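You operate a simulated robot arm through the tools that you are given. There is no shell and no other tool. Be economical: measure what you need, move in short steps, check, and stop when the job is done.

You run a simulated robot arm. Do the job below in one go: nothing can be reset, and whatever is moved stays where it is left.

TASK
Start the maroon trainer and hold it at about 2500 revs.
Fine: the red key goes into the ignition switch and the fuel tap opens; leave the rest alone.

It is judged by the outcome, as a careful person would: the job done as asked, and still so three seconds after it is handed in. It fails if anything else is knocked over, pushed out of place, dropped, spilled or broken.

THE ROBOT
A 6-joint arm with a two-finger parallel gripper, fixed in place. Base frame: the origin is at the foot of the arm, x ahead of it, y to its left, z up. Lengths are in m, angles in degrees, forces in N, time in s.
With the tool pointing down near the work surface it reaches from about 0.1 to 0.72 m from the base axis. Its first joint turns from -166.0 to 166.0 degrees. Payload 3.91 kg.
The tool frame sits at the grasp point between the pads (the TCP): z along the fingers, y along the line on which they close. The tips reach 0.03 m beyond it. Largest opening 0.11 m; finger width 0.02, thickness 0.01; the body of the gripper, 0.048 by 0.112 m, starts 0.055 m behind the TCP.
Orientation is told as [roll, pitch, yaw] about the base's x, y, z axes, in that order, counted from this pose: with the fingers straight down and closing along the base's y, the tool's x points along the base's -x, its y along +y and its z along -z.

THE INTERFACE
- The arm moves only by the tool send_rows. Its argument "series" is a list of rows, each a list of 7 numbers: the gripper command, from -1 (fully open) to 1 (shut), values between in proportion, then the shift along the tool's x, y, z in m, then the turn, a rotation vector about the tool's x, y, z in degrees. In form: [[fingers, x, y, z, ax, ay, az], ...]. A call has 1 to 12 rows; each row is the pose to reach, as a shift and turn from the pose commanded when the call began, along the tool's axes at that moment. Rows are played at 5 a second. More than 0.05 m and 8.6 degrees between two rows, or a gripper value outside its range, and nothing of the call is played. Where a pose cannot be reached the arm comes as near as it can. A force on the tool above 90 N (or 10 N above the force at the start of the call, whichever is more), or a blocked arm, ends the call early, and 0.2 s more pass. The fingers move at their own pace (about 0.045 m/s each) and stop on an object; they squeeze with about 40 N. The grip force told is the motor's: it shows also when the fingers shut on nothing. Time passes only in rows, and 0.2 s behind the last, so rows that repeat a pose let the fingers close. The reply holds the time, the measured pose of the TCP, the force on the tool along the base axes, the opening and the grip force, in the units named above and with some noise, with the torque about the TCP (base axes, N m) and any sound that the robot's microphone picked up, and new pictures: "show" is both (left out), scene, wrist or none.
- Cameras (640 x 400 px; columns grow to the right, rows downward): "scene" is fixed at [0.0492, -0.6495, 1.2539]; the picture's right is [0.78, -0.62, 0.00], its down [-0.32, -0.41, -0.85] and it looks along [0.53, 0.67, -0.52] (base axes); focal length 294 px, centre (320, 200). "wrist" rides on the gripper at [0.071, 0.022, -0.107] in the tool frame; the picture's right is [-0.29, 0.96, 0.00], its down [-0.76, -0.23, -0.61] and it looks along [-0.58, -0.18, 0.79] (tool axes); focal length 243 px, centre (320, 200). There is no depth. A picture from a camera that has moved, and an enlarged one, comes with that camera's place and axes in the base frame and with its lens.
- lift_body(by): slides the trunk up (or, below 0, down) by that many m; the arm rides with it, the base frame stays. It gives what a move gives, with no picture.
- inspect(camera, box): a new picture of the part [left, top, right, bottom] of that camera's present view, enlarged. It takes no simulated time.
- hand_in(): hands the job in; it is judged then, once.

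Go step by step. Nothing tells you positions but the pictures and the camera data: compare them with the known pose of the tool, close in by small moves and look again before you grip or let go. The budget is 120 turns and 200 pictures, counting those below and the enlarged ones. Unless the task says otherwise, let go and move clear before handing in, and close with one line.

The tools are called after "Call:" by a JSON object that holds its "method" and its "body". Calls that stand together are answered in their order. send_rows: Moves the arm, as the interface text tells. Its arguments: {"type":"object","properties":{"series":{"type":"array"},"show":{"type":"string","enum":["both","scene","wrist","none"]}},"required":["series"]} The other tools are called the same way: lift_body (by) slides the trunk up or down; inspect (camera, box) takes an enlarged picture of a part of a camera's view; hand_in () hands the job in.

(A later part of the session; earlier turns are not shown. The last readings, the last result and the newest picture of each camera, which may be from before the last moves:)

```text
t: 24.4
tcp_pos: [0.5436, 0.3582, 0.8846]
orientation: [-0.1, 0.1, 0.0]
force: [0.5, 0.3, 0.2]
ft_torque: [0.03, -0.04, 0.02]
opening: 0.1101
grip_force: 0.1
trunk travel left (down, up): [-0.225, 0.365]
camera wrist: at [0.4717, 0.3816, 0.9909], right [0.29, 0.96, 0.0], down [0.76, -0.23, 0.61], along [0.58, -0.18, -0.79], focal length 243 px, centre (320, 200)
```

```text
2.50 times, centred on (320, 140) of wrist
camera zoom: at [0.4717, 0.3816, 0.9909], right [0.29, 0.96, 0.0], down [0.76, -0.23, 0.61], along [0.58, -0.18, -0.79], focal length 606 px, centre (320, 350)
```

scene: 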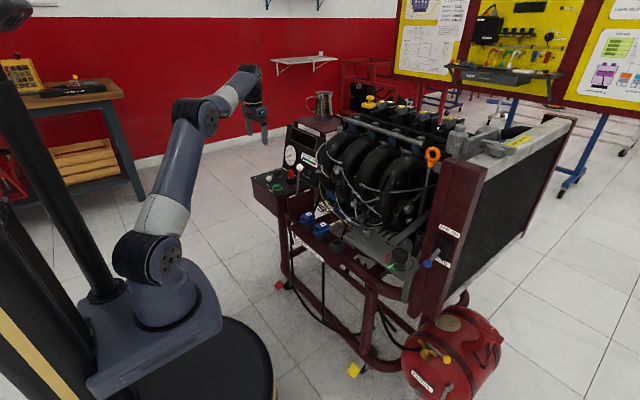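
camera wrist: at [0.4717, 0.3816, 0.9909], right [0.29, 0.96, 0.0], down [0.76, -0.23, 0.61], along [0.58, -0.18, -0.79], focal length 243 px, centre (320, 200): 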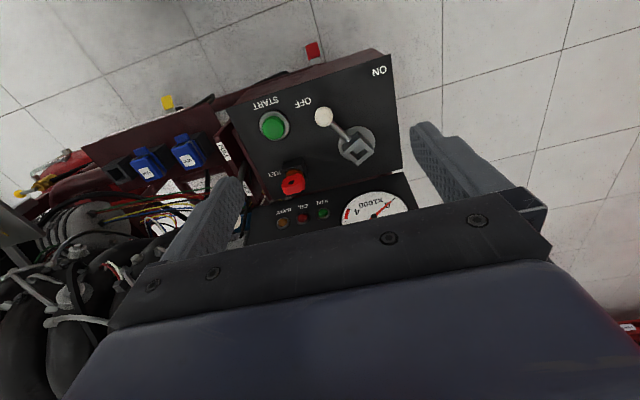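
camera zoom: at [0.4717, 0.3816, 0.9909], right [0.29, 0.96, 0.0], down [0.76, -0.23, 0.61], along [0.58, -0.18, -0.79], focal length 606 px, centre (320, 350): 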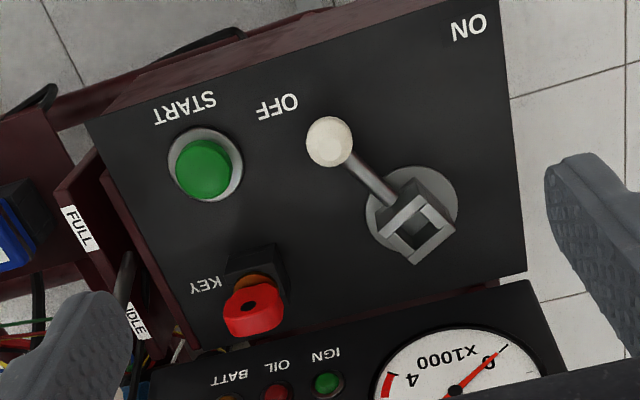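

Call:
{"method": "inspect", "body": {"camera": "wrist", "box": [265, 150, 315, 200]}}

Call:
{"method": "inspect", "body": {"camera": "wrist", "box": [310, 90, 390, 170]}}

Call:
{"method": "inspect", "body": {"camera": "scene", "box": [265, 155, 315, 200]}}

```text
8.00 times, centred on (290, 175) of wrist
camera zoom: at [0.4717, 0.3816, 0.9909], right [0.29, 0.96, 0.0], down [0.76, -0.23, 0.61], along [0.58, -0.18, -0.79], focal length 1941 px, centre (560, 400)
```

zoom: 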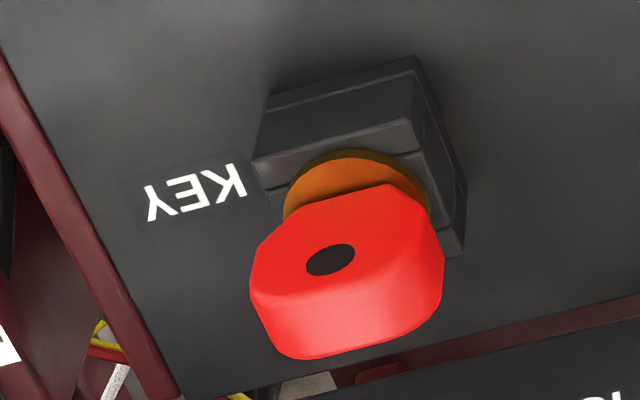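

```text
5.00 times, centred on (350, 130) of wrist
camera zoom: at [0.4717, 0.3816, 0.9909], right [0.29, 0.96, 0.0], down [0.76, -0.23, 0.61], along [0.58, -0.18, -0.79], focal length 1213 px, centre (170, 550)
```

zoom: 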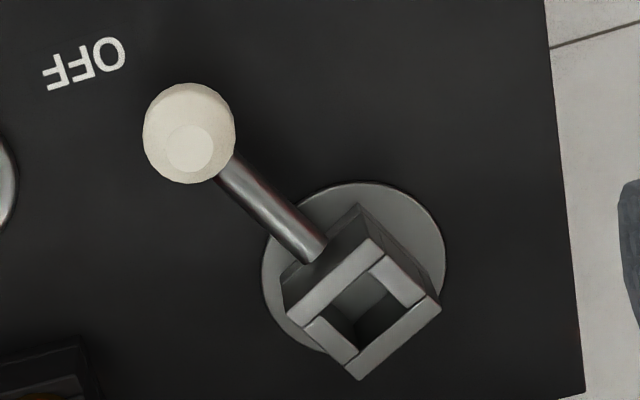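

```text
8.89 times, centred on (290, 178) of scene
camera zoom: at [0.0492, -0.6495, 1.2539], right [0.78, -0.62, 0.0], down [-0.32, -0.41, -0.85], along [0.53, 0.67, -0.52], focal length 2616 px, centre (587, 400)
```

zoom: 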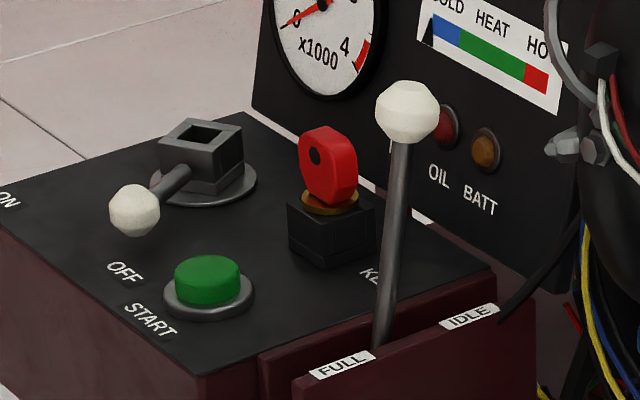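

Located: key head (0.636, 0.292, 0.71) in a holder with top at z≈0.69; ignition socket (0.6285, 0.389, top 0.693), its lever knob at (0.570, 0.355) pointing to OFF; throttle knob near (0.63, 0.21, 0.77). I'll hover over the key.

Call:
{"method": "send_rows", "body": {"series": [[-0.6, -0.03, -0.022, 0.01, 0, 0, 0], [-0.3, -0.06, -0.044, 0.02, 0, 0, 0], [0, -0.0924, -0.0662, 0.03, 0, 0, 0], [0, -0.0924, -0.0662, 0.06, 0, 0, 0], [0, -0.0924, -0.0662, 0.085, 0, 0, 0]]}}

Call:
{"method": "inspect", "body": {"camera": "wrist", "box": [250, 60, 390, 220]}}

Call:
{"method": "inspect", "body": {"camera": "scene", "box": [255, 130, 335, 210]}}

```text
t: 25.6
tcp_pos: [0.6341, 0.2923, 0.7979]
orientation: [0.0, -0.1, 0.0]
force: [0.0, 0.5, 0.1]
ft_torque: [-0.01, 0.01, 0.01]
opening: 0.0546
grip_force: 0.1
trunk travel left (down, up): [-0.225, 0.365]
camera wrist: at [0.5639, 0.3151, 0.9049], right [0.29, 0.96, 0.0], down [0.76, -0.23, 0.61], along [0.58, -0.18, -0.79], focal length 243 px, centre (320, 200)
```

scene: 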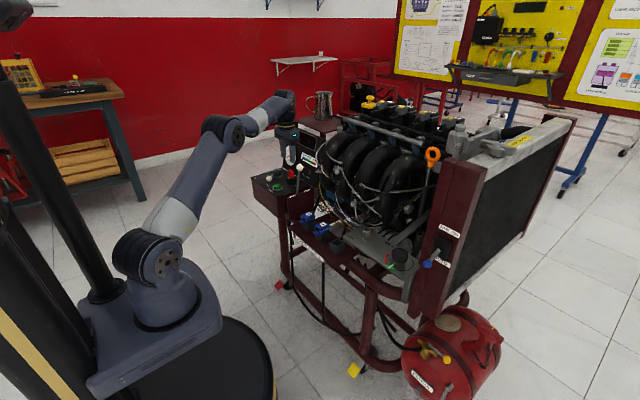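
wrist: 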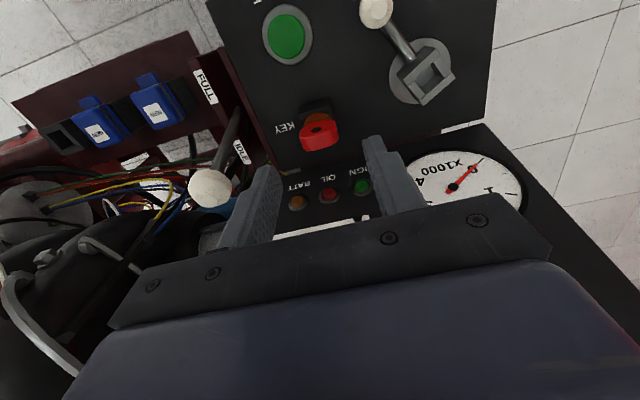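

```text
2.50 times, centred on (320, 140) of wrist
camera zoom: at [0.5639, 0.3151, 0.9049], right [0.29, 0.96, 0.0], down [0.76, -0.23, 0.61], along [0.58, -0.18, -0.79], focal length 606 px, centre (320, 350)
```

zoom: 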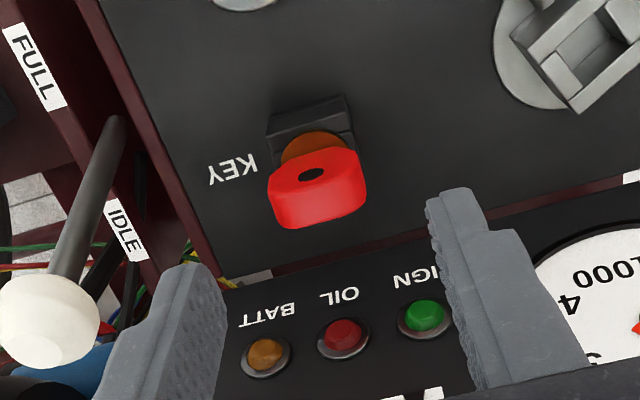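

```text
5.00 times, centred on (295, 170) of scene
camera zoom: at [0.0492, -0.6495, 1.2539], right [0.78, -0.62, 0.0], down [-0.32, -0.41, -0.85], along [0.53, 0.67, -0.52], focal length 1472 px, centre (445, 350)
```

zoom: 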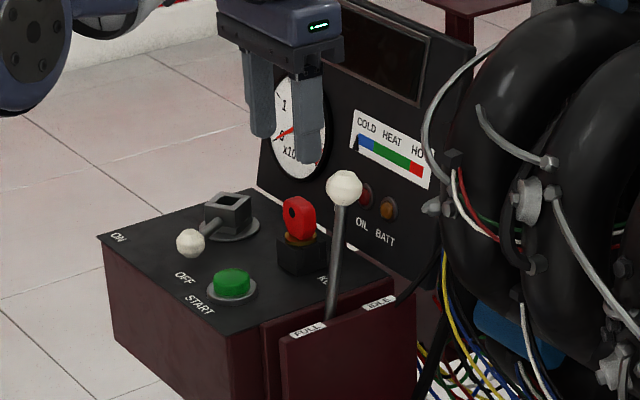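

Call:
{"method": "send_rows", "body": {"series": [[0.1, -0.004, -0.002, 0.02, 0, 0, 0], [0.15, -0.004, -0.002, 0.04, 0, 0, 0], [0.15, -0.004, -0.002, 0.058, 0, 0, 0], [0.15, -0.004, -0.002, 0.07, 0, 0, 0]]}}

Call:
{"method": "inspect", "body": {"camera": "wrist", "box": [250, 60, 390, 220]}}

Call:
{"method": "inspect", "body": {"camera": "scene", "box": [265, 145, 325, 205]}}

```text
t: 26.6
tcp_pos: [0.6397, 0.2919, 0.7263]
orientation: [0.0, 0.0, 0.0]
force: [0.2, -1.0, 0.3]
ft_torque: [0.0, -0.01, 0.0]
opening: 0.0469
grip_force: 0.1
trunk travel left (down, up): [-0.225, 0.365]
camera wrist: at [0.5678, 0.3138, 0.8338], right [0.29, 0.96, 0.0], down [0.76, -0.23, 0.61], along [0.58, -0.18, -0.79], focal length 243 px, centre (320, 200)
```

scene: 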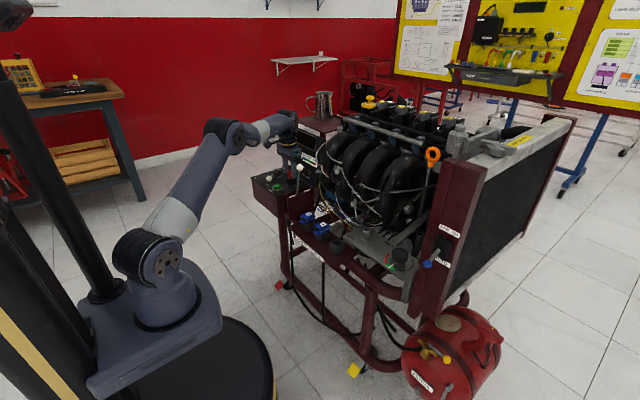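
wrist: 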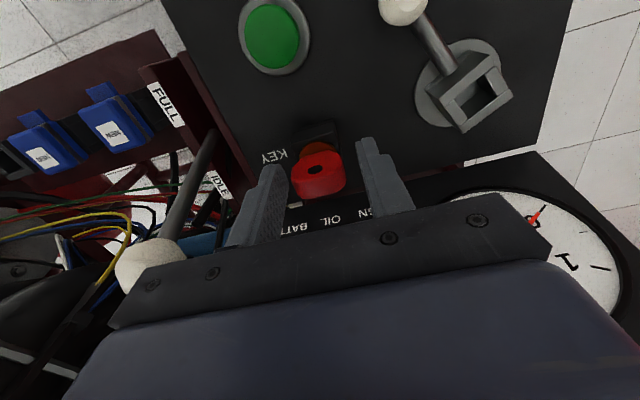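

```text
2.50 times, centred on (320, 140) of wrist
camera zoom: at [0.5678, 0.3138, 0.8338], right [0.29, 0.96, 0.0], down [0.76, -0.23, 0.61], along [0.58, -0.18, -0.79], focal length 606 px, centre (320, 350)
```

zoom: 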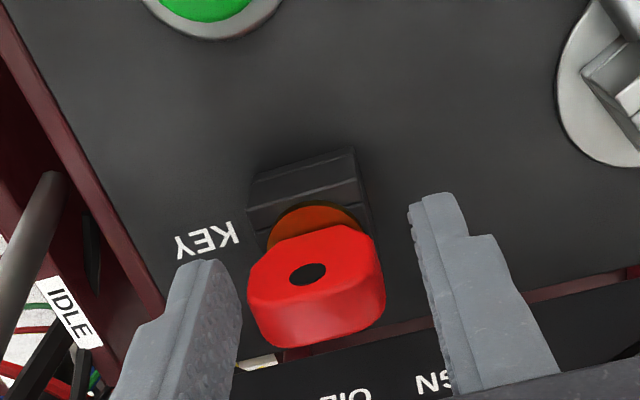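

```text
6.67 times, centred on (295, 175) of scene
camera zoom: at [0.0492, -0.6495, 1.2539], right [0.78, -0.62, 0.0], down [-0.32, -0.41, -0.85], along [0.53, 0.67, -0.52], focal length 1962 px, centre (487, 367)
```

zoom: 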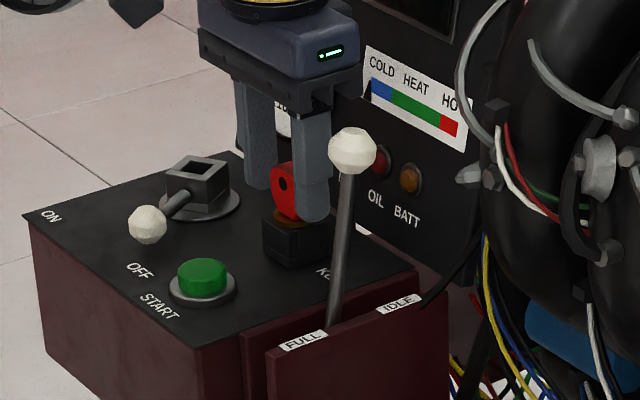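

Fingers bracket the key head. Close on it and check.

Call:
{"method": "send_rows", "body": {"series": [[0.5, 0, 0, 0, 0, 0, 0], [0.8, 0, 0, 0, 0, 0, 0], [0.9, 0, 0, 0, 0, 0, 0], [0.9, 0, 0, 0, 0, 0, 0]], "show": "wrist"}}

Call:
{"method": "inspect", "body": {"camera": "wrist", "box": [250, 60, 390, 220]}}

```text
t: 27.6
tcp_pos: [0.6377, 0.2907, 0.7272]
orientation: [0.1, 0.0, 0.1]
force: [0.2, -0.5, 0.0]
ft_torque: [-0.04, 0.0, -0.03]
opening: 0.0306
grip_force: 39.9
trunk travel left (down, up): [-0.225, 0.365]
camera wrist: at [0.5679, 0.3138, 0.834], right [0.29, 0.96, 0.0], down [0.76, -0.23, 0.61], along [0.58, -0.18, -0.79], focal length 243 px, centre (320, 200)
```

wrist: 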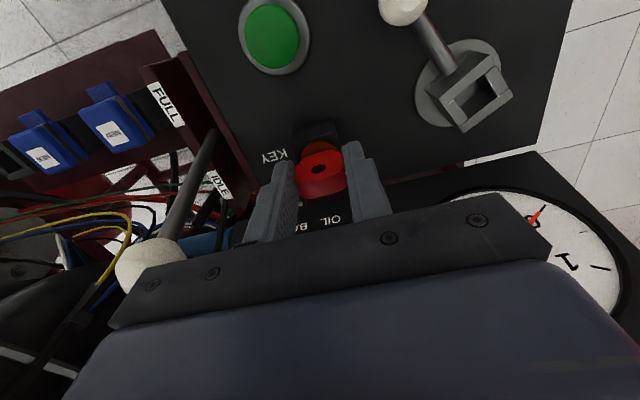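

```text
2.50 times, centred on (320, 140) of wrist
camera zoom: at [0.5679, 0.3138, 0.834], right [0.29, 0.96, 0.0], down [0.76, -0.23, 0.61], along [0.58, -0.18, -0.79], focal length 606 px, centre (320, 350)
```

zoom: 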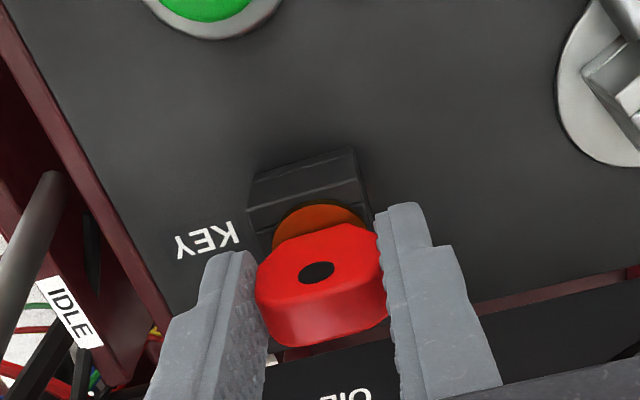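

Held at 30 mm width with 40 N. Lift straight up.

Call:
{"method": "send_rows", "body": {"series": [[0.9, 0, 0, -0.01, 0, 0, 0], [0.9, 0, 0, -0.02, 0, 0, 0], [0.9, 0, 0, -0.035, 0, 0, 0], [0.9, 0, 0, -0.055, 0, 0, 0], [0.9, 0, 0, -0.075, 0, 0, 0]]}}

Call:
{"method": "inspect", "body": {"camera": "wrist", "box": [250, 60, 390, 220]}}

Call:
{"method": "inspect", "body": {"camera": "scene", "box": [265, 140, 315, 190]}}

```text
t: 28.8
tcp_pos: [0.6389, 0.2922, 0.8024]
orientation: [0.0, 0.0, -0.1]
force: [0.0, -0.4, -0.6]
ft_torque: [0.04, 0.01, -0.01]
opening: 0.0309
grip_force: 40.3
trunk travel left (down, up): [-0.225, 0.365]
camera wrist: at [0.567, 0.3142, 0.9094], right [0.29, 0.96, 0.0], down [0.76, -0.23, 0.61], along [0.58, -0.18, -0.79], focal length 243 px, centre (320, 200)
```

scene: 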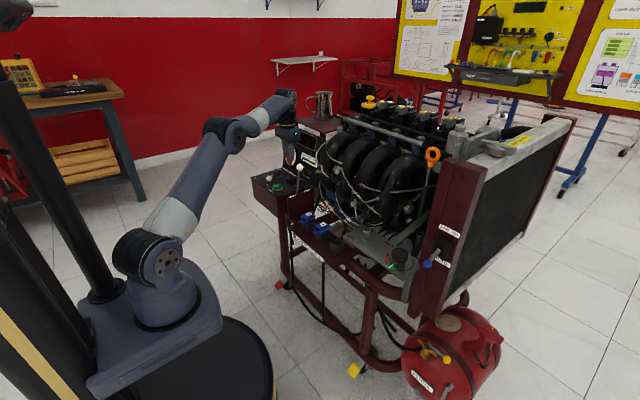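
wrist: 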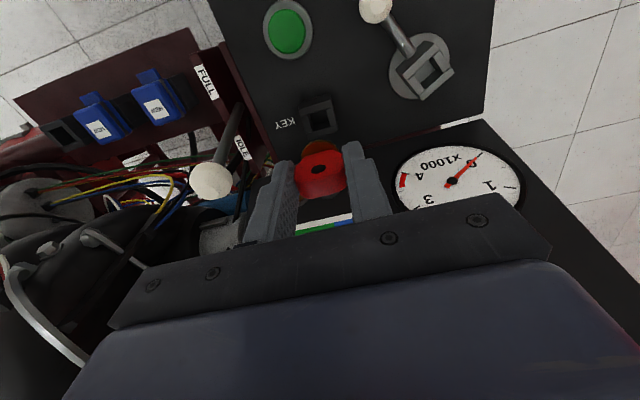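

```text
2.50 times, centred on (320, 140) of wrist
camera zoom: at [0.567, 0.3142, 0.9094], right [0.29, 0.96, 0.0], down [0.76, -0.23, 0.61], along [0.58, -0.18, -0.79], focal length 606 px, centre (320, 350)
```

zoom: 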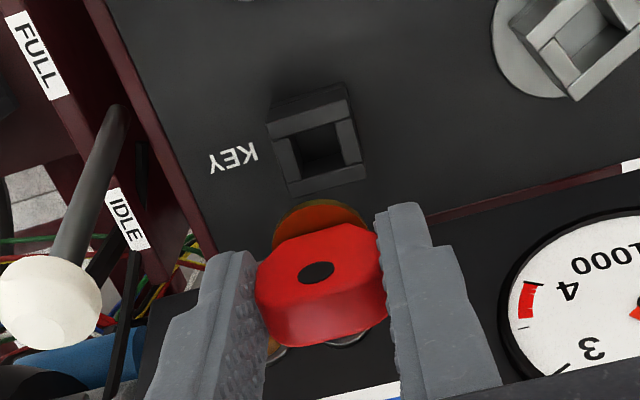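

```text
8.00 times, centred on (290, 165) of scene
camera zoom: at [0.0492, -0.6495, 1.2539], right [0.78, -0.62, 0.0], down [-0.32, -0.41, -0.85], along [0.53, 0.67, -0.52], focal length 2355 px, centre (560, 480)
```

zoom: 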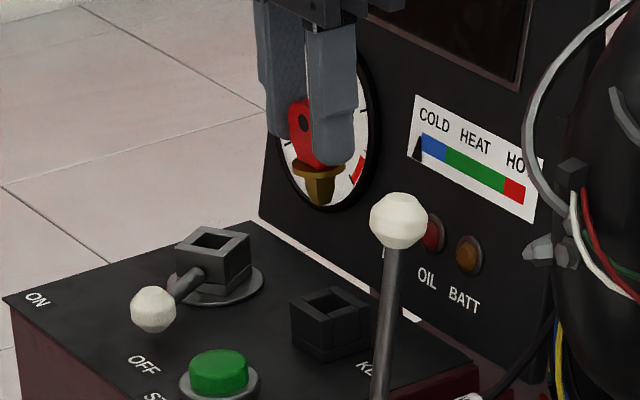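

Key is out; its square brass shank is short and tapered. The ignition socket is at about (0.628, 0.388), turned 30° (aligned with its lever), so I move over with a +30° yaw.

Call:
{"method": "send_rows", "body": {"series": [[0.9, 0.002, 0.02, 0, 0, 0, -6], [0.9, 0.004, 0.04, 0, 0, 0, -12], [0.9, 0.006, 0.06, 0, 0, 0, -18], [0.9, 0.008, 0.08, 0, 0, 0, -24], [0.9, 0.0105, 0.0965, 0, 0, 0, -30]]}}

Call:
{"method": "inspect", "body": {"camera": "wrist", "box": [250, 60, 390, 220]}}

Call:
{"method": "inspect", "body": {"camera": "scene", "box": [250, 140, 300, 190]}}

```text
t: 30.0
tcp_pos: [0.5902, 0.3602, 0.8178]
orientation: [-0.1, -0.1, 29.4]
force: [-0.2, 0.0, -0.4]
ft_torque: [-0.02, 0.01, 0.02]
opening: 0.0308
grip_force: 39.8
out of reach, approached as far as the arm can: row 3, 4, 5
trunk travel left (down, up): [-0.225, 0.365]
camera wrist: at [0.5175, 0.3443, 0.9253], right [-0.22, 0.98, 0.0], down [0.77, 0.17, 0.61], along [0.6, 0.13, -0.79], focal length 243 px, centre (320, 200)
```

scene: 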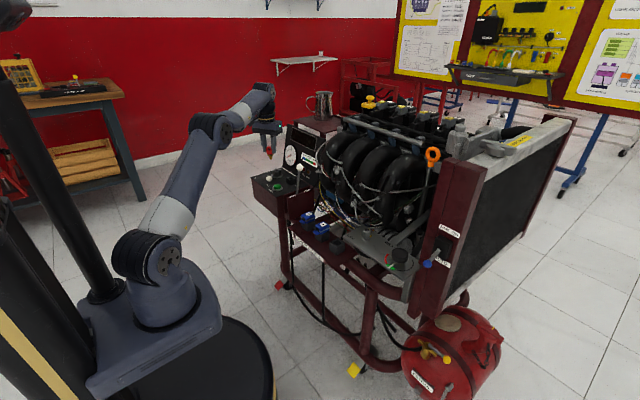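
wrist: 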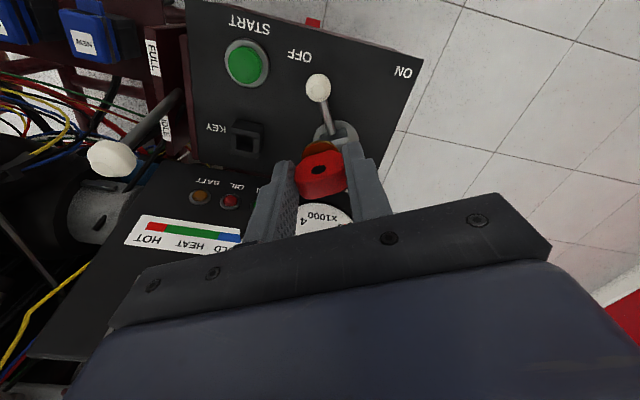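

```text
2.50 times, centred on (320, 140) of wrist
camera zoom: at [0.5175, 0.3443, 0.9253], right [-0.22, 0.98, 0.0], down [0.77, 0.17, 0.61], along [0.6, 0.13, -0.79], focal length 606 px, centre (320, 350)
```

zoom: 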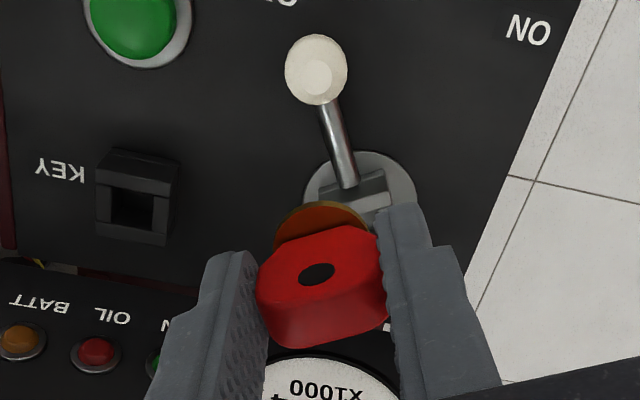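

```text
8.00 times, centred on (275, 165) of scene
camera zoom: at [0.0492, -0.6495, 1.2539], right [0.78, -0.62, 0.0], down [-0.32, -0.41, -0.85], along [0.53, 0.67, -0.52], focal length 2355 px, centre (680, 480)
```

zoom: 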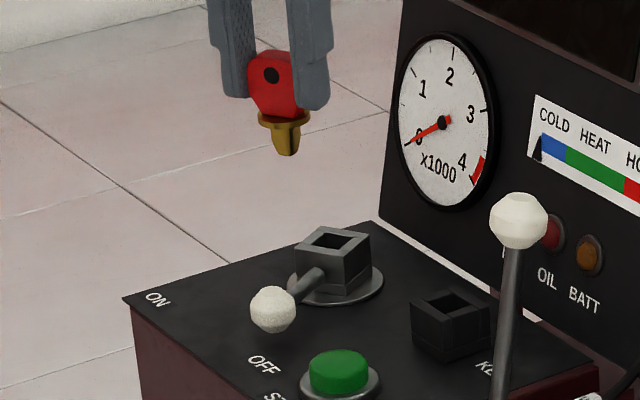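

At the reach limit here because the trunk is low; raising it 0.18 m puts the shoulder level with the wrist.

Call:
{"method": "lift_body", "body": {"by": 0.18}}

```text
t: 32.0
tcp_pos: [0.5909, 0.3612, 0.9954]
orientation: [0.0, -0.1, 29.1]
force: [0.0, -0.7, -0.9]
ft_torque: [0.04, -0.02, -0.01]
opening: 0.0309
grip_force: 40.1
trunk travel left (down, up): [-0.405, 0.185]
```

Call:
{"method": "send_rows", "body": {"series": [[0.9, 0, 0, 0.04, 0, 0, 0], [0.9, 0, 0, 0.08, 0, 0, 0], [0.9, 0, 0, 0.12, 0, 0, 0], [0.9, 0, 0, 0.16, 0, 0, 0]], "show": "none"}}

```text
t: 33.0
tcp_pos: [0.5913, 0.3612, 0.8364]
orientation: [0.0, 0.0, 29.2]
force: [-0.7, -0.1, -0.1]
ft_torque: [0.02, 0.0, -0.01]
opening: 0.0309
grip_force: 40.2
trunk travel left (down, up): [-0.405, 0.185]
```

Call:
{"method": "send_rows", "body": {"series": [[0.9, -0.015, 0.002, 0.012, 0, 0, 0], [0.9, -0.03, 0.004, 0.024, 0, 0, 0], [0.9, -0.0455, 0.0055, 0.036, 0, 0, -0.8]]}}

Call:
{"method": "inspect", "body": {"camera": "wrist", "box": [250, 60, 390, 220]}}

Call:
{"method": "inspect", "body": {"camera": "scene", "box": [250, 140, 300, 190]}}

```text
t: 33.8
tcp_pos: [0.6269, 0.3869, 0.7992]
orientation: [0.1, -0.2, 30.1]
force: [0.4, 0.3, 0.2]
ft_torque: [0.02, -0.01, -0.01]
opening: 0.0307
grip_force: 39.6
trunk travel left (down, up): [-0.405, 0.185]
camera wrist: at [0.556, 0.3702, 0.9058], right [-0.23, 0.97, 0.0], down [0.77, 0.18, 0.61], along [0.59, 0.14, -0.79], focal length 243 px, centre (320, 200)
```

scene: 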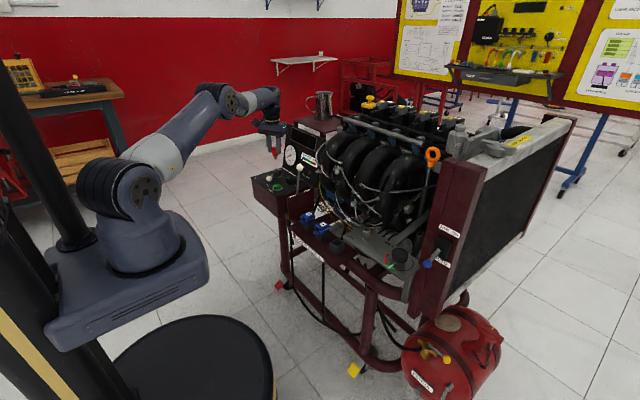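
wrist: 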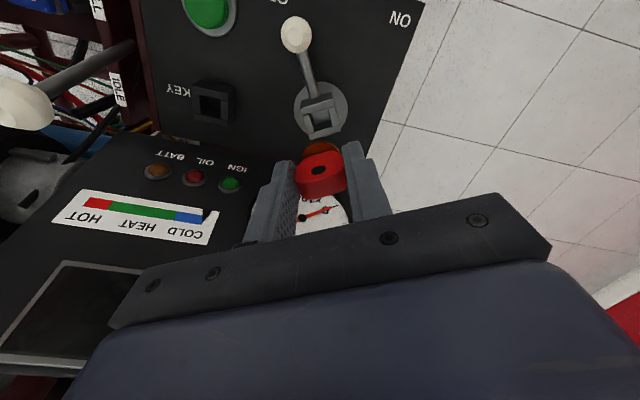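

```text
2.50 times, centred on (320, 140) of wrist
camera zoom: at [0.556, 0.3702, 0.9058], right [-0.23, 0.97, 0.0], down [0.77, 0.18, 0.61], along [0.59, 0.14, -0.79], focal length 606 px, centre (320, 350)
```

zoom: 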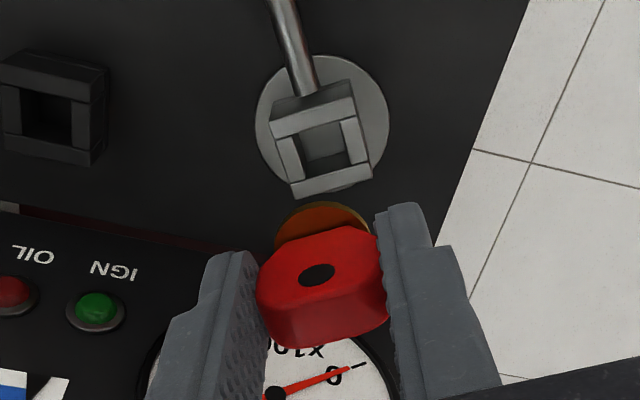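

```text
8.00 times, centred on (275, 165) of scene
camera zoom: at [0.0492, -0.6495, 1.2539], right [0.78, -0.62, 0.0], down [-0.32, -0.41, -0.85], along [0.53, 0.67, -0.52], focal length 2355 px, centre (680, 480)
```

zoom: 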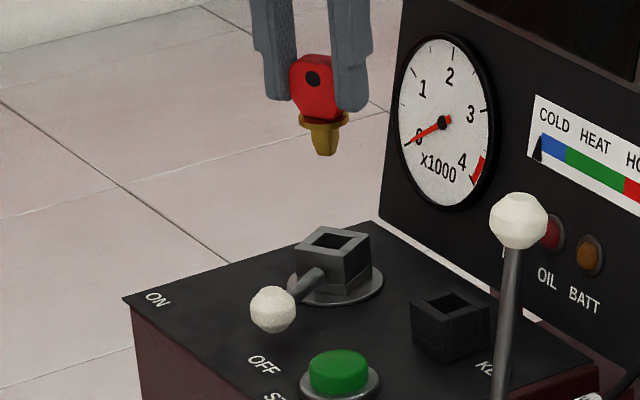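

Call:
{"method": "inspect", "body": {"camera": "wrist", "box": [290, 70, 360, 140]}}

```text
5.71 times, centred on (325, 105) of wrist
camera zoom: at [0.556, 0.3702, 0.9058], right [-0.23, 0.97, 0.0], down [0.77, 0.18, 0.61], along [0.59, 0.14, -0.79], focal length 1386 px, centre (291, 743)
```

zoom: 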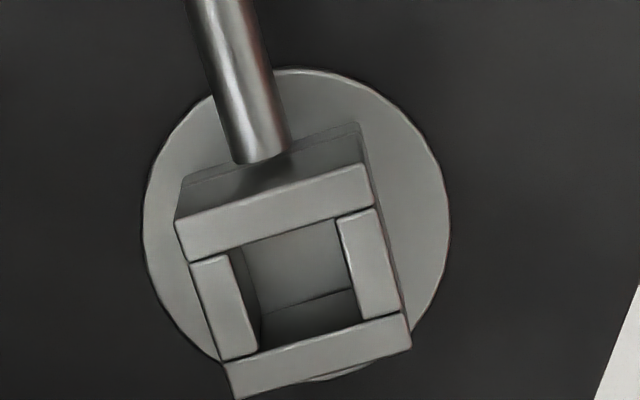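

Call:
{"method": "send_rows", "body": {"series": [[0.9, 0, 0.001, 0.013, 0, 0, 0], [0.9, 0, 0.001, 0.026, 0, 0, 0], [0.9, 0, 0.001, 0.036, 0, 0, 0]]}}

Call:
{"method": "inspect", "body": {"camera": "wrist", "box": [280, 100, 360, 180]}}

Call:
{"method": "inspect", "body": {"camera": "scene", "box": [255, 155, 295, 195]}}

```text
t: 34.6
tcp_pos: [0.6268, 0.3882, 0.7643]
orientation: [0.0, 0.0, 30.1]
force: [-0.8, 0.1, -0.7]
ft_torque: [0.03, 0.0, -0.01]
opening: 0.0306
grip_force: 40.0
trunk travel left (down, up): [-0.405, 0.185]
camera wrist: at [0.5548, 0.3714, 0.8704], right [-0.23, 0.97, 0.0], down [0.77, 0.18, 0.61], along [0.59, 0.14, -0.79], focal length 243 px, centre (320, 200)
```

scene: 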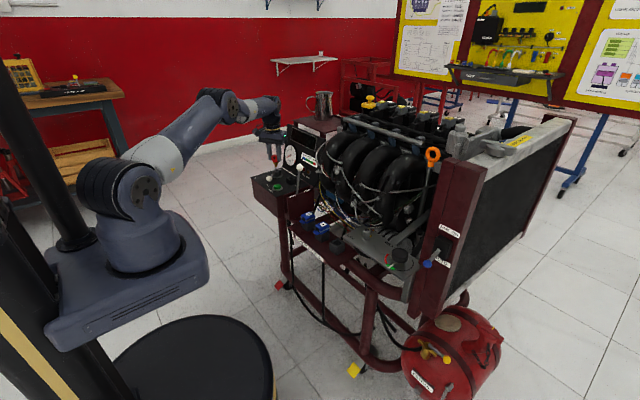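
wrist: 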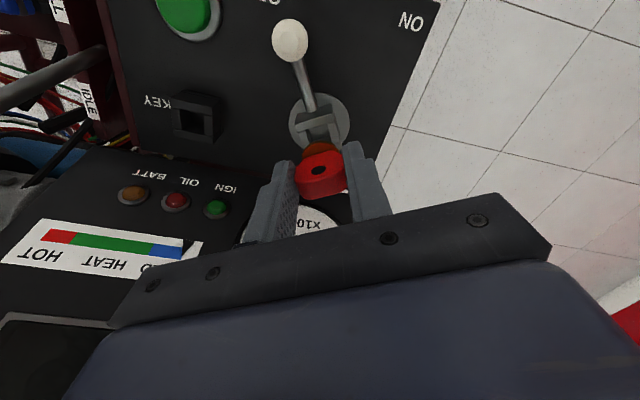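

```text
5.00 times, centred on (320, 140) of wrist
camera zoom: at [0.5548, 0.3714, 0.8704], right [-0.23, 0.97, 0.0], down [0.77, 0.18, 0.61], along [0.59, 0.14, -0.79], focal length 1213 px, centre (320, 500)
```

zoom: 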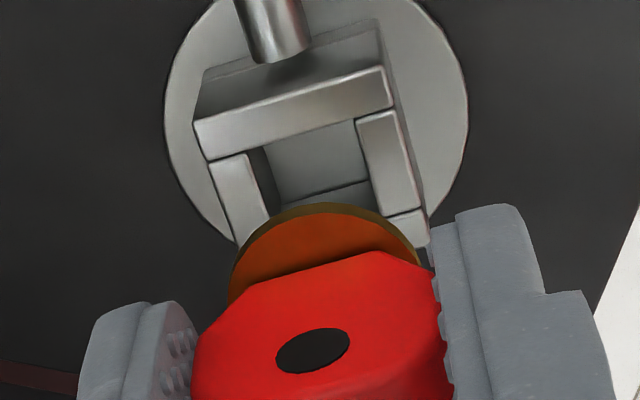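

```text
10.00 times, centred on (275, 175) of scene
camera zoom: at [0.0492, -0.6495, 1.2539], right [0.78, -0.62, 0.0], down [-0.32, -0.41, -0.85], along [0.53, 0.67, -0.52], focal length 2943 px, centre (770, 450)
```

zoom: 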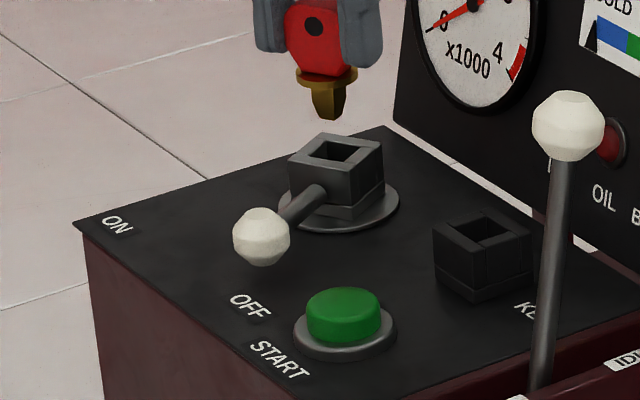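

Aligned to within about a millimetre, compared with how the key looked above its holder. Lower slowly and watch the force.

Call:
{"method": "send_rows", "body": {"series": [[0.9, 0.0003, 0.0003, 0.006, 0, 0, 0], [0.9, 0.0003, 0.0003, 0.011, 0, 0, 0], [0.9, 0.0003, 0.0003, 0.015, 0, 0, 0], [0.9, 0.0003, 0.0003, 0.018, 0, 0, 0]]}}

Call:
{"method": "inspect", "body": {"camera": "scene", "box": [255, 155, 295, 195]}}

Call:
{"method": "inspect", "body": {"camera": "wrist", "box": [280, 100, 360, 180]}}

```text
t: 35.6
tcp_pos: [0.6269, 0.3886, 0.7449]
orientation: [-0.1, 0.0, 29.9]
force: [-0.4, -0.8, 0.6]
ft_torque: [0.0, 0.02, -0.01]
opening: 0.0305
grip_force: 40.1
trunk travel left (down, up): [-0.405, 0.185]
camera wrist: at [0.5552, 0.3719, 0.8526], right [-0.23, 0.97, 0.0], down [0.77, 0.18, 0.61], along [0.59, 0.14, -0.79], focal length 243 px, centre (320, 200)
```

scene: 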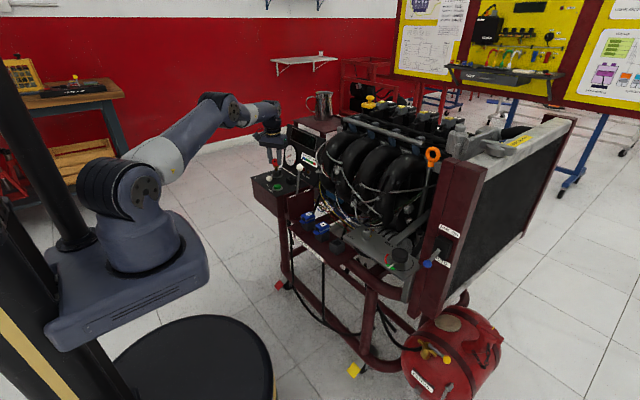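
wrist: 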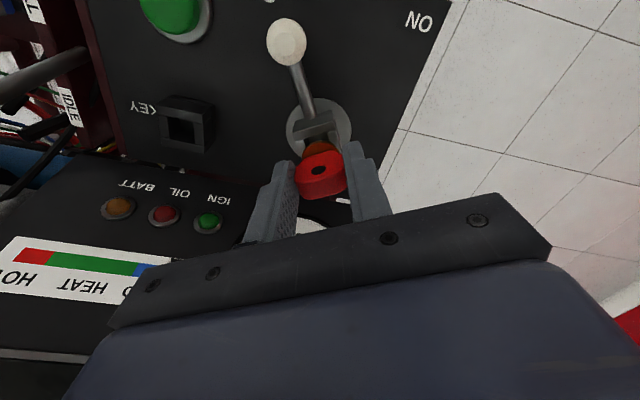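

```text
10.00 times, centred on (275, 175) of scene
camera zoom: at [0.0492, -0.6495, 1.2539], right [0.78, -0.62, 0.0], down [-0.32, -0.41, -0.85], along [0.53, 0.67, -0.52], focal length 2943 px, centre (770, 450)
```

zoom: 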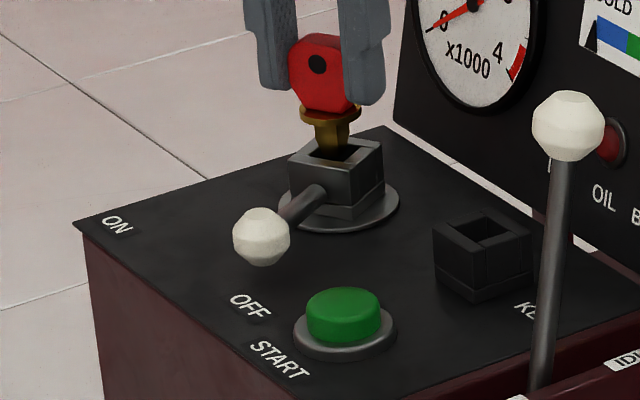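

```text
5.00 times, centred on (320, 140) of wrist
camera zoom: at [0.5552, 0.3719, 0.8526], right [-0.23, 0.97, 0.0], down [0.77, 0.18, 0.61], along [0.59, 0.14, -0.79], focal length 1213 px, centre (320, 500)
```

zoom: 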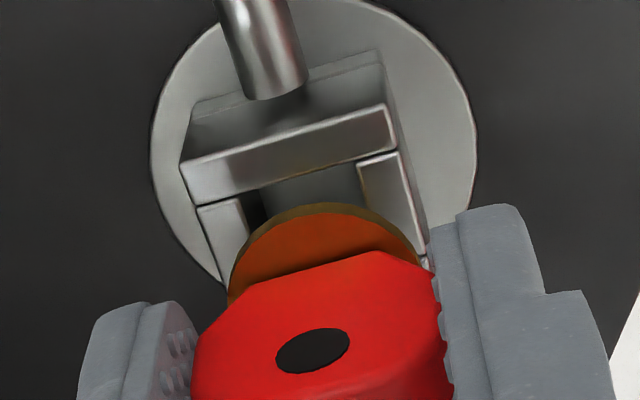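

The tip is entering the socket with no force. Continue down.

Call:
{"method": "send_rows", "body": {"series": [[0.9, 0, 0, 0.004, 0, 0, 0], [0.9, 0, 0, 0.007, 0, 0, 0], [0.9, 0, 0, 0.009, 0, 0, 0]], "show": "none"}}

Call:
{"method": "inspect", "body": {"camera": "scene", "box": [255, 155, 295, 195]}}

```text
t: 36.4
tcp_pos: [0.6286, 0.3897, 0.7379]
orientation: [0.1, 0.0, 30.1]
force: [-1.8, 0.2, -0.2]
ft_torque: [-0.02, 0.08, -0.01]
opening: 0.0308
grip_force: 40.1
trunk travel left (down, up): [-0.405, 0.185]
```

```text
10.00 times, centred on (275, 175) of scene
camera zoom: at [0.0492, -0.6495, 1.2539], right [0.78, -0.62, 0.0], down [-0.32, -0.41, -0.85], along [0.53, 0.67, -0.52], focal length 2943 px, centre (770, 450)
```

zoom: 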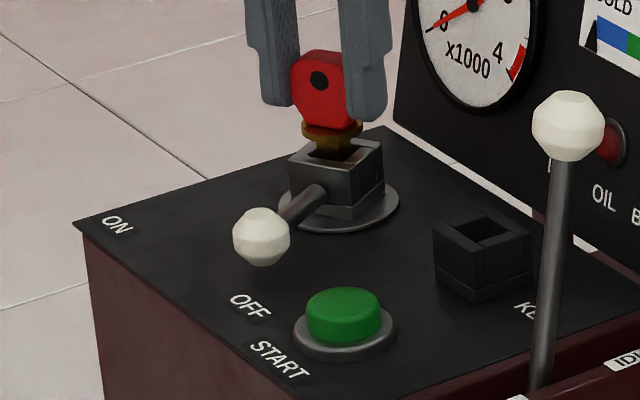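

Call:
{"method": "send_rows", "body": {"series": [[0.9, 0, 0, 0.003, 0, 0, 0], [0.9, 0, 0, 0.005, 0, 0, 0], [0.9, 0, 0, 0.007, 0, 0, 0]], "show": "none"}}

Call:
{"method": "inspect", "body": {"camera": "scene", "box": [255, 155, 295, 195]}}

```text
t: 37.2
tcp_pos: [0.6273, 0.3885, 0.7291]
orientation: [-0.1, 0.1, 29.9]
force: [-0.1, 0.1, -0.1]
ft_torque: [0.02, -0.02, -0.01]
opening: 0.0307
grip_force: 39.9
trunk travel left (down, up): [-0.405, 0.185]
```

```text
10.00 times, centred on (275, 175) of scene
camera zoom: at [0.0492, -0.6495, 1.2539], right [0.78, -0.62, 0.0], down [-0.32, -0.41, -0.85], along [0.53, 0.67, -0.52], focal length 2943 px, centre (770, 450)
```

zoom: 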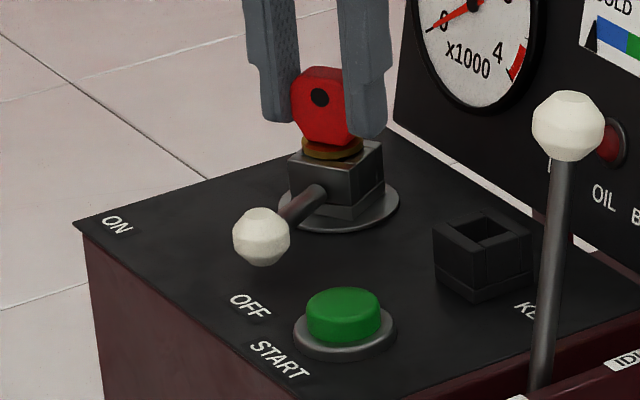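

Call:
{"method": "send_rows", "body": {"series": [[0.9, 0, 0, 0.0015, 0, 0, 0], [0.9, 0, 0, 0.003, 0, 0, 0]], "show": "none"}}

Call:
{"method": "inspect", "body": {"camera": "scene", "box": [255, 155, 295, 195]}}

```text
t: 37.8
tcp_pos: [0.6275, 0.3893, 0.7293]
orientation: [0.0, -0.2, 30.1]
force: [-0.4, 1.0, 12.4]
ft_torque: [0.15, -0.01, 0.0]
opening: 0.0307
grip_force: 39.5
trunk travel left (down, up): [-0.405, 0.185]
```

```text
10.00 times, centred on (275, 175) of scene
camera zoom: at [0.0492, -0.6495, 1.2539], right [0.78, -0.62, 0.0], down [-0.32, -0.41, -0.85], along [0.53, 0.67, -0.52], focal length 2943 px, centre (770, 450)
```

zoom: 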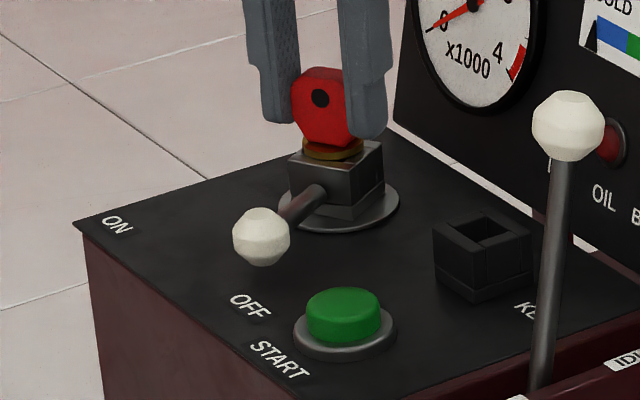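

Seated: 12 N contact. I release the downward push and turn the key (and its lever) toward ON, first half way.

Call:
{"method": "send_rows", "body": {"series": [[0.9, 0, 0, -0.003, 0, 0, 0], [0.9, 0, 0, -0.003, 0, 0, 7.5], [0.9, 0, 0, -0.003, 0, 0, 15], [0.9, 0, 0, -0.003, 0, 0, 22.5], [0.9, 0, 0, -0.003, 0, 0, 30]]}}

Call:
{"method": "inspect", "body": {"camera": "scene", "box": [245, 145, 305, 205]}}

```text
t: 39.0
tcp_pos: [0.6271, 0.3894, 0.7297]
orientation: [0.0, 0.0, -0.1]
force: [-1.7, 0.2, 1.3]
ft_torque: [0.0, 0.03, 0.02]
opening: 0.0307
grip_force: 40.3
trunk travel left (down, up): [-0.405, 0.185]
camera wrist: at [0.5561, 0.4109, 0.8366], right [0.29, 0.96, 0.0], down [0.76, -0.23, 0.61], along [0.58, -0.18, -0.79], focal length 243 px, centre (320, 200)
```

scene: 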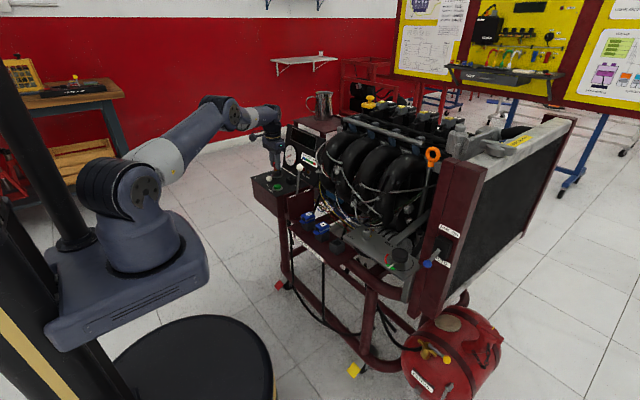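
wrist: 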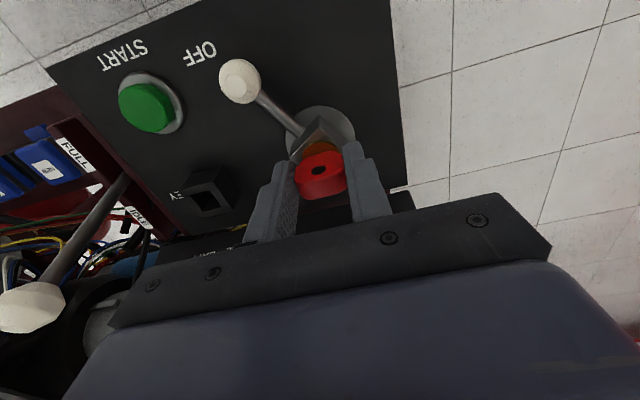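

```text
6.67 times, centred on (275, 175) of scene
camera zoom: at [0.0492, -0.6495, 1.2539], right [0.78, -0.62, 0.0], down [-0.32, -0.41, -0.85], along [0.53, 0.67, -0.52], focal length 1962 px, centre (620, 367)
```

zoom: 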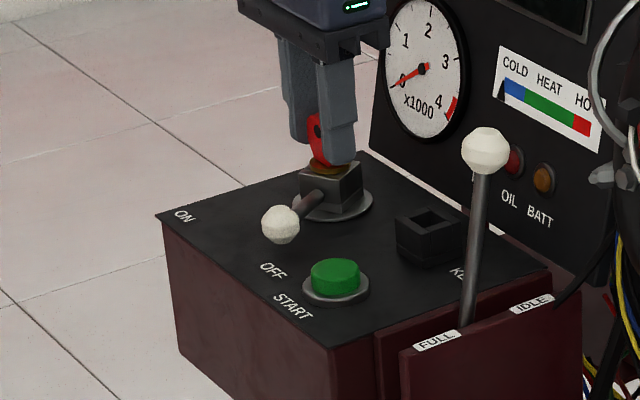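

The lever did not follow the key, so it is turned by its own knob. I turn the key back into line with the socket, press it home, let go and rise.

Call:
{"method": "send_rows", "body": {"series": [[0.9, 0, 0, 0, 0, 0, -7.5], [0.9, 0, 0, 0, 0, 0, -15], [0.9, 0, 0, 0, 0, 0, -22.5], [0.9, 0, 0, 0, 0, 0, -30], [0.9, 0, 0, 0.003, 0, 0, -30], [0.9, 0, 0, 0.0015, 0, 0, -30]], "show": "none"}}

Call:
{"method": "send_rows", "body": {"series": [[0.3, 0, 0, 0, 0, 0, 0], [0.1, 0, 0, 0, 0, 0, 0], [0, 0, 0, 0, 0, 0, 0], [0, 0, 0, -0.03, 0, 0, 0], [0, 0, 0, -0.06, 0, 0, 0], [0, 0.02, 0, -0.09, 0, 0, 0]]}}

Call:
{"method": "inspect", "body": {"camera": "scene", "box": [255, 155, 295, 195]}}

Call:
{"method": "inspect", "body": {"camera": "wrist", "box": [240, 20, 380, 180]}}

```text
t: 40.4
tcp_pos: [0.6284, 0.3884, 0.7293]
orientation: [0.0, -0.2, 30.1]
force: [-1.2, 0.3, 11.3]
ft_torque: [0.01, -0.05, -0.01]
opening: 0.0307
grip_force: 40.5
trunk travel left (down, up): [-0.405, 0.185]
```

```text
t: 41.8
tcp_pos: [0.6096, 0.3765, 0.819]
orientation: [0.0, 0.1, 30.1]
force: [0.3, 0.5, -0.3]
ft_torque: [0.0, 0.03, 0.0]
opening: 0.0549
grip_force: 0.1
trunk travel left (down, up): [-0.405, 0.185]
camera wrist: at [0.5363, 0.3605, 0.9253], right [-0.23, 0.97, 0.0], down [0.77, 0.18, 0.61], along [0.59, 0.14, -0.79], focal length 243 px, centre (320, 200)
```

scene: 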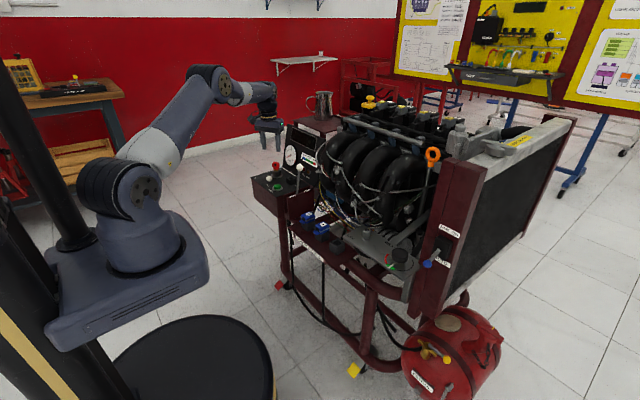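
wrist: 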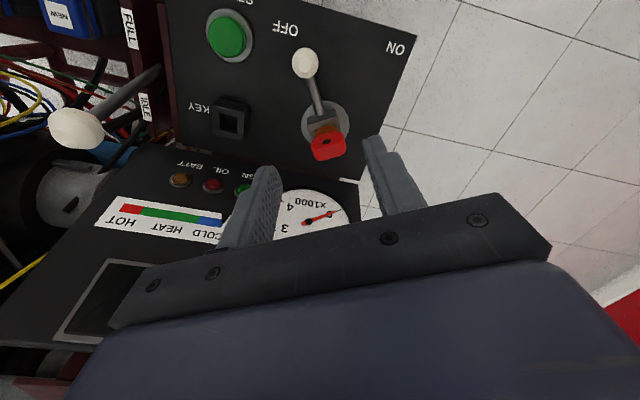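

```text
10.00 times, centred on (275, 175) of scene
camera zoom: at [0.0492, -0.6495, 1.2539], right [0.78, -0.62, 0.0], down [-0.32, -0.41, -0.85], along [0.53, 0.67, -0.52], focal length 2943 px, centre (770, 450)
```

zoom: 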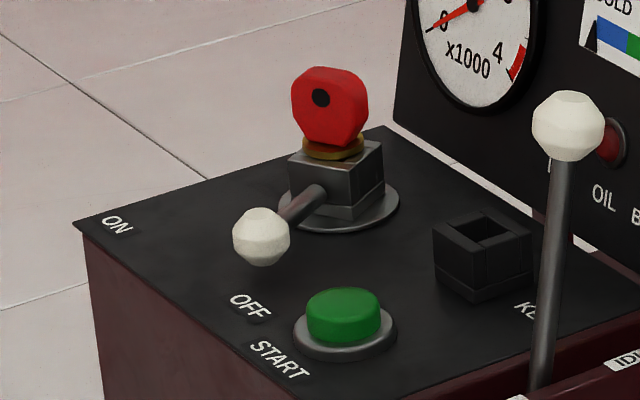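

```text
2.50 times, centred on (310, 100) of wrist
camera zoom: at [0.5363, 0.3605, 0.9253], right [-0.23, 0.97, 0.0], down [0.77, 0.18, 0.61], along [0.59, 0.14, -0.79], focal length 606 px, centre (345, 450)
```

zoom: 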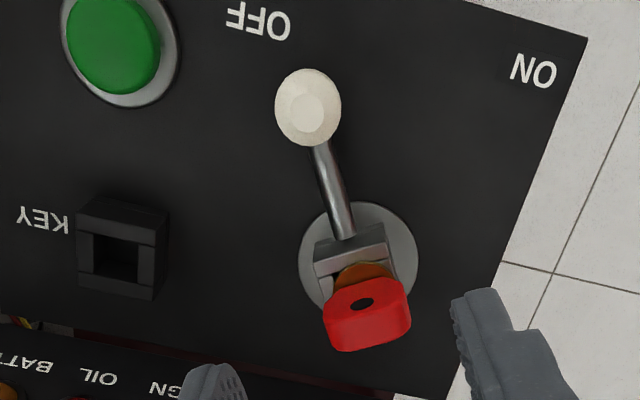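

Key stands home in the ignition socket. Now position the half-open fingers (yaw 0) over the lever's white knob at (0.570, 0.355).

Call:
{"method": "send_rows", "body": {"series": [[0, 0.012, 0, 0.005, 0, 0, 7.5], [0, 0.024, 0.001, 0.01, 0, 0, 15], [0, 0.036, 0.002, 0.015, 0, 0, 22.5], [0.05, 0.0468, 0.0022, 0.02, 0, 0, 30]]}}

Call:
{"method": "inspect", "body": {"camera": "wrist", "box": [250, 60, 390, 220]}}

```text
t: 42.8
tcp_pos: [0.567, 0.3563, 0.7986]
orientation: [-0.1, 0.0, 0.0]
force: [-0.1, -0.5, 0.5]
ft_torque: [-0.01, 0.01, -0.01]
opening: 0.0522
grip_force: 0.2
trunk travel left (down, up): [-0.405, 0.185]
camera wrist: at [0.4966, 0.3789, 0.9056], right [0.29, 0.96, 0.0], down [0.76, -0.23, 0.61], along [0.58, -0.18, -0.79], focal length 243 px, centre (320, 200)
```

scene: 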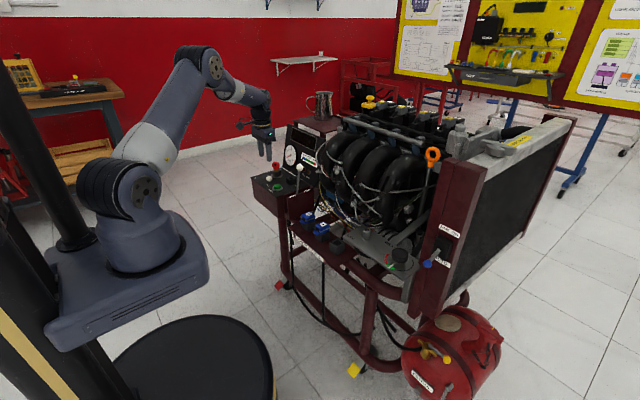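
wrist: 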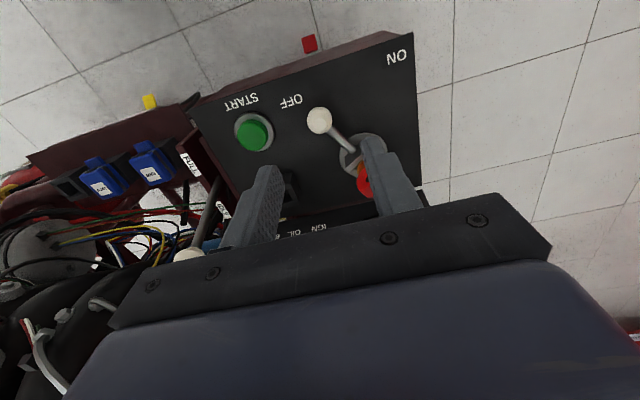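

```text
2.50 times, centred on (320, 140) of wrist
camera zoom: at [0.4966, 0.3789, 0.9056], right [0.29, 0.96, 0.0], down [0.76, -0.23, 0.61], along [0.58, -0.18, -0.79], focal length 606 px, centre (320, 350)
```

zoom: 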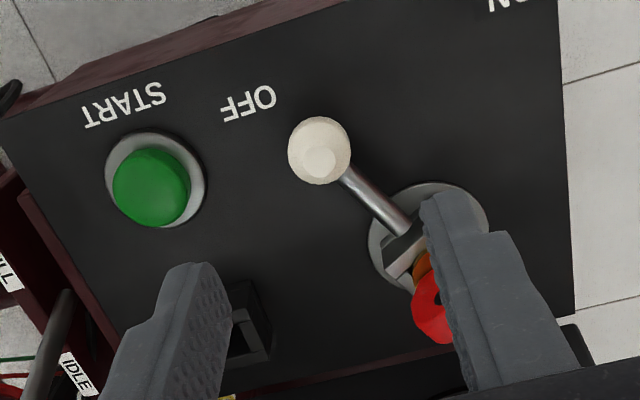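

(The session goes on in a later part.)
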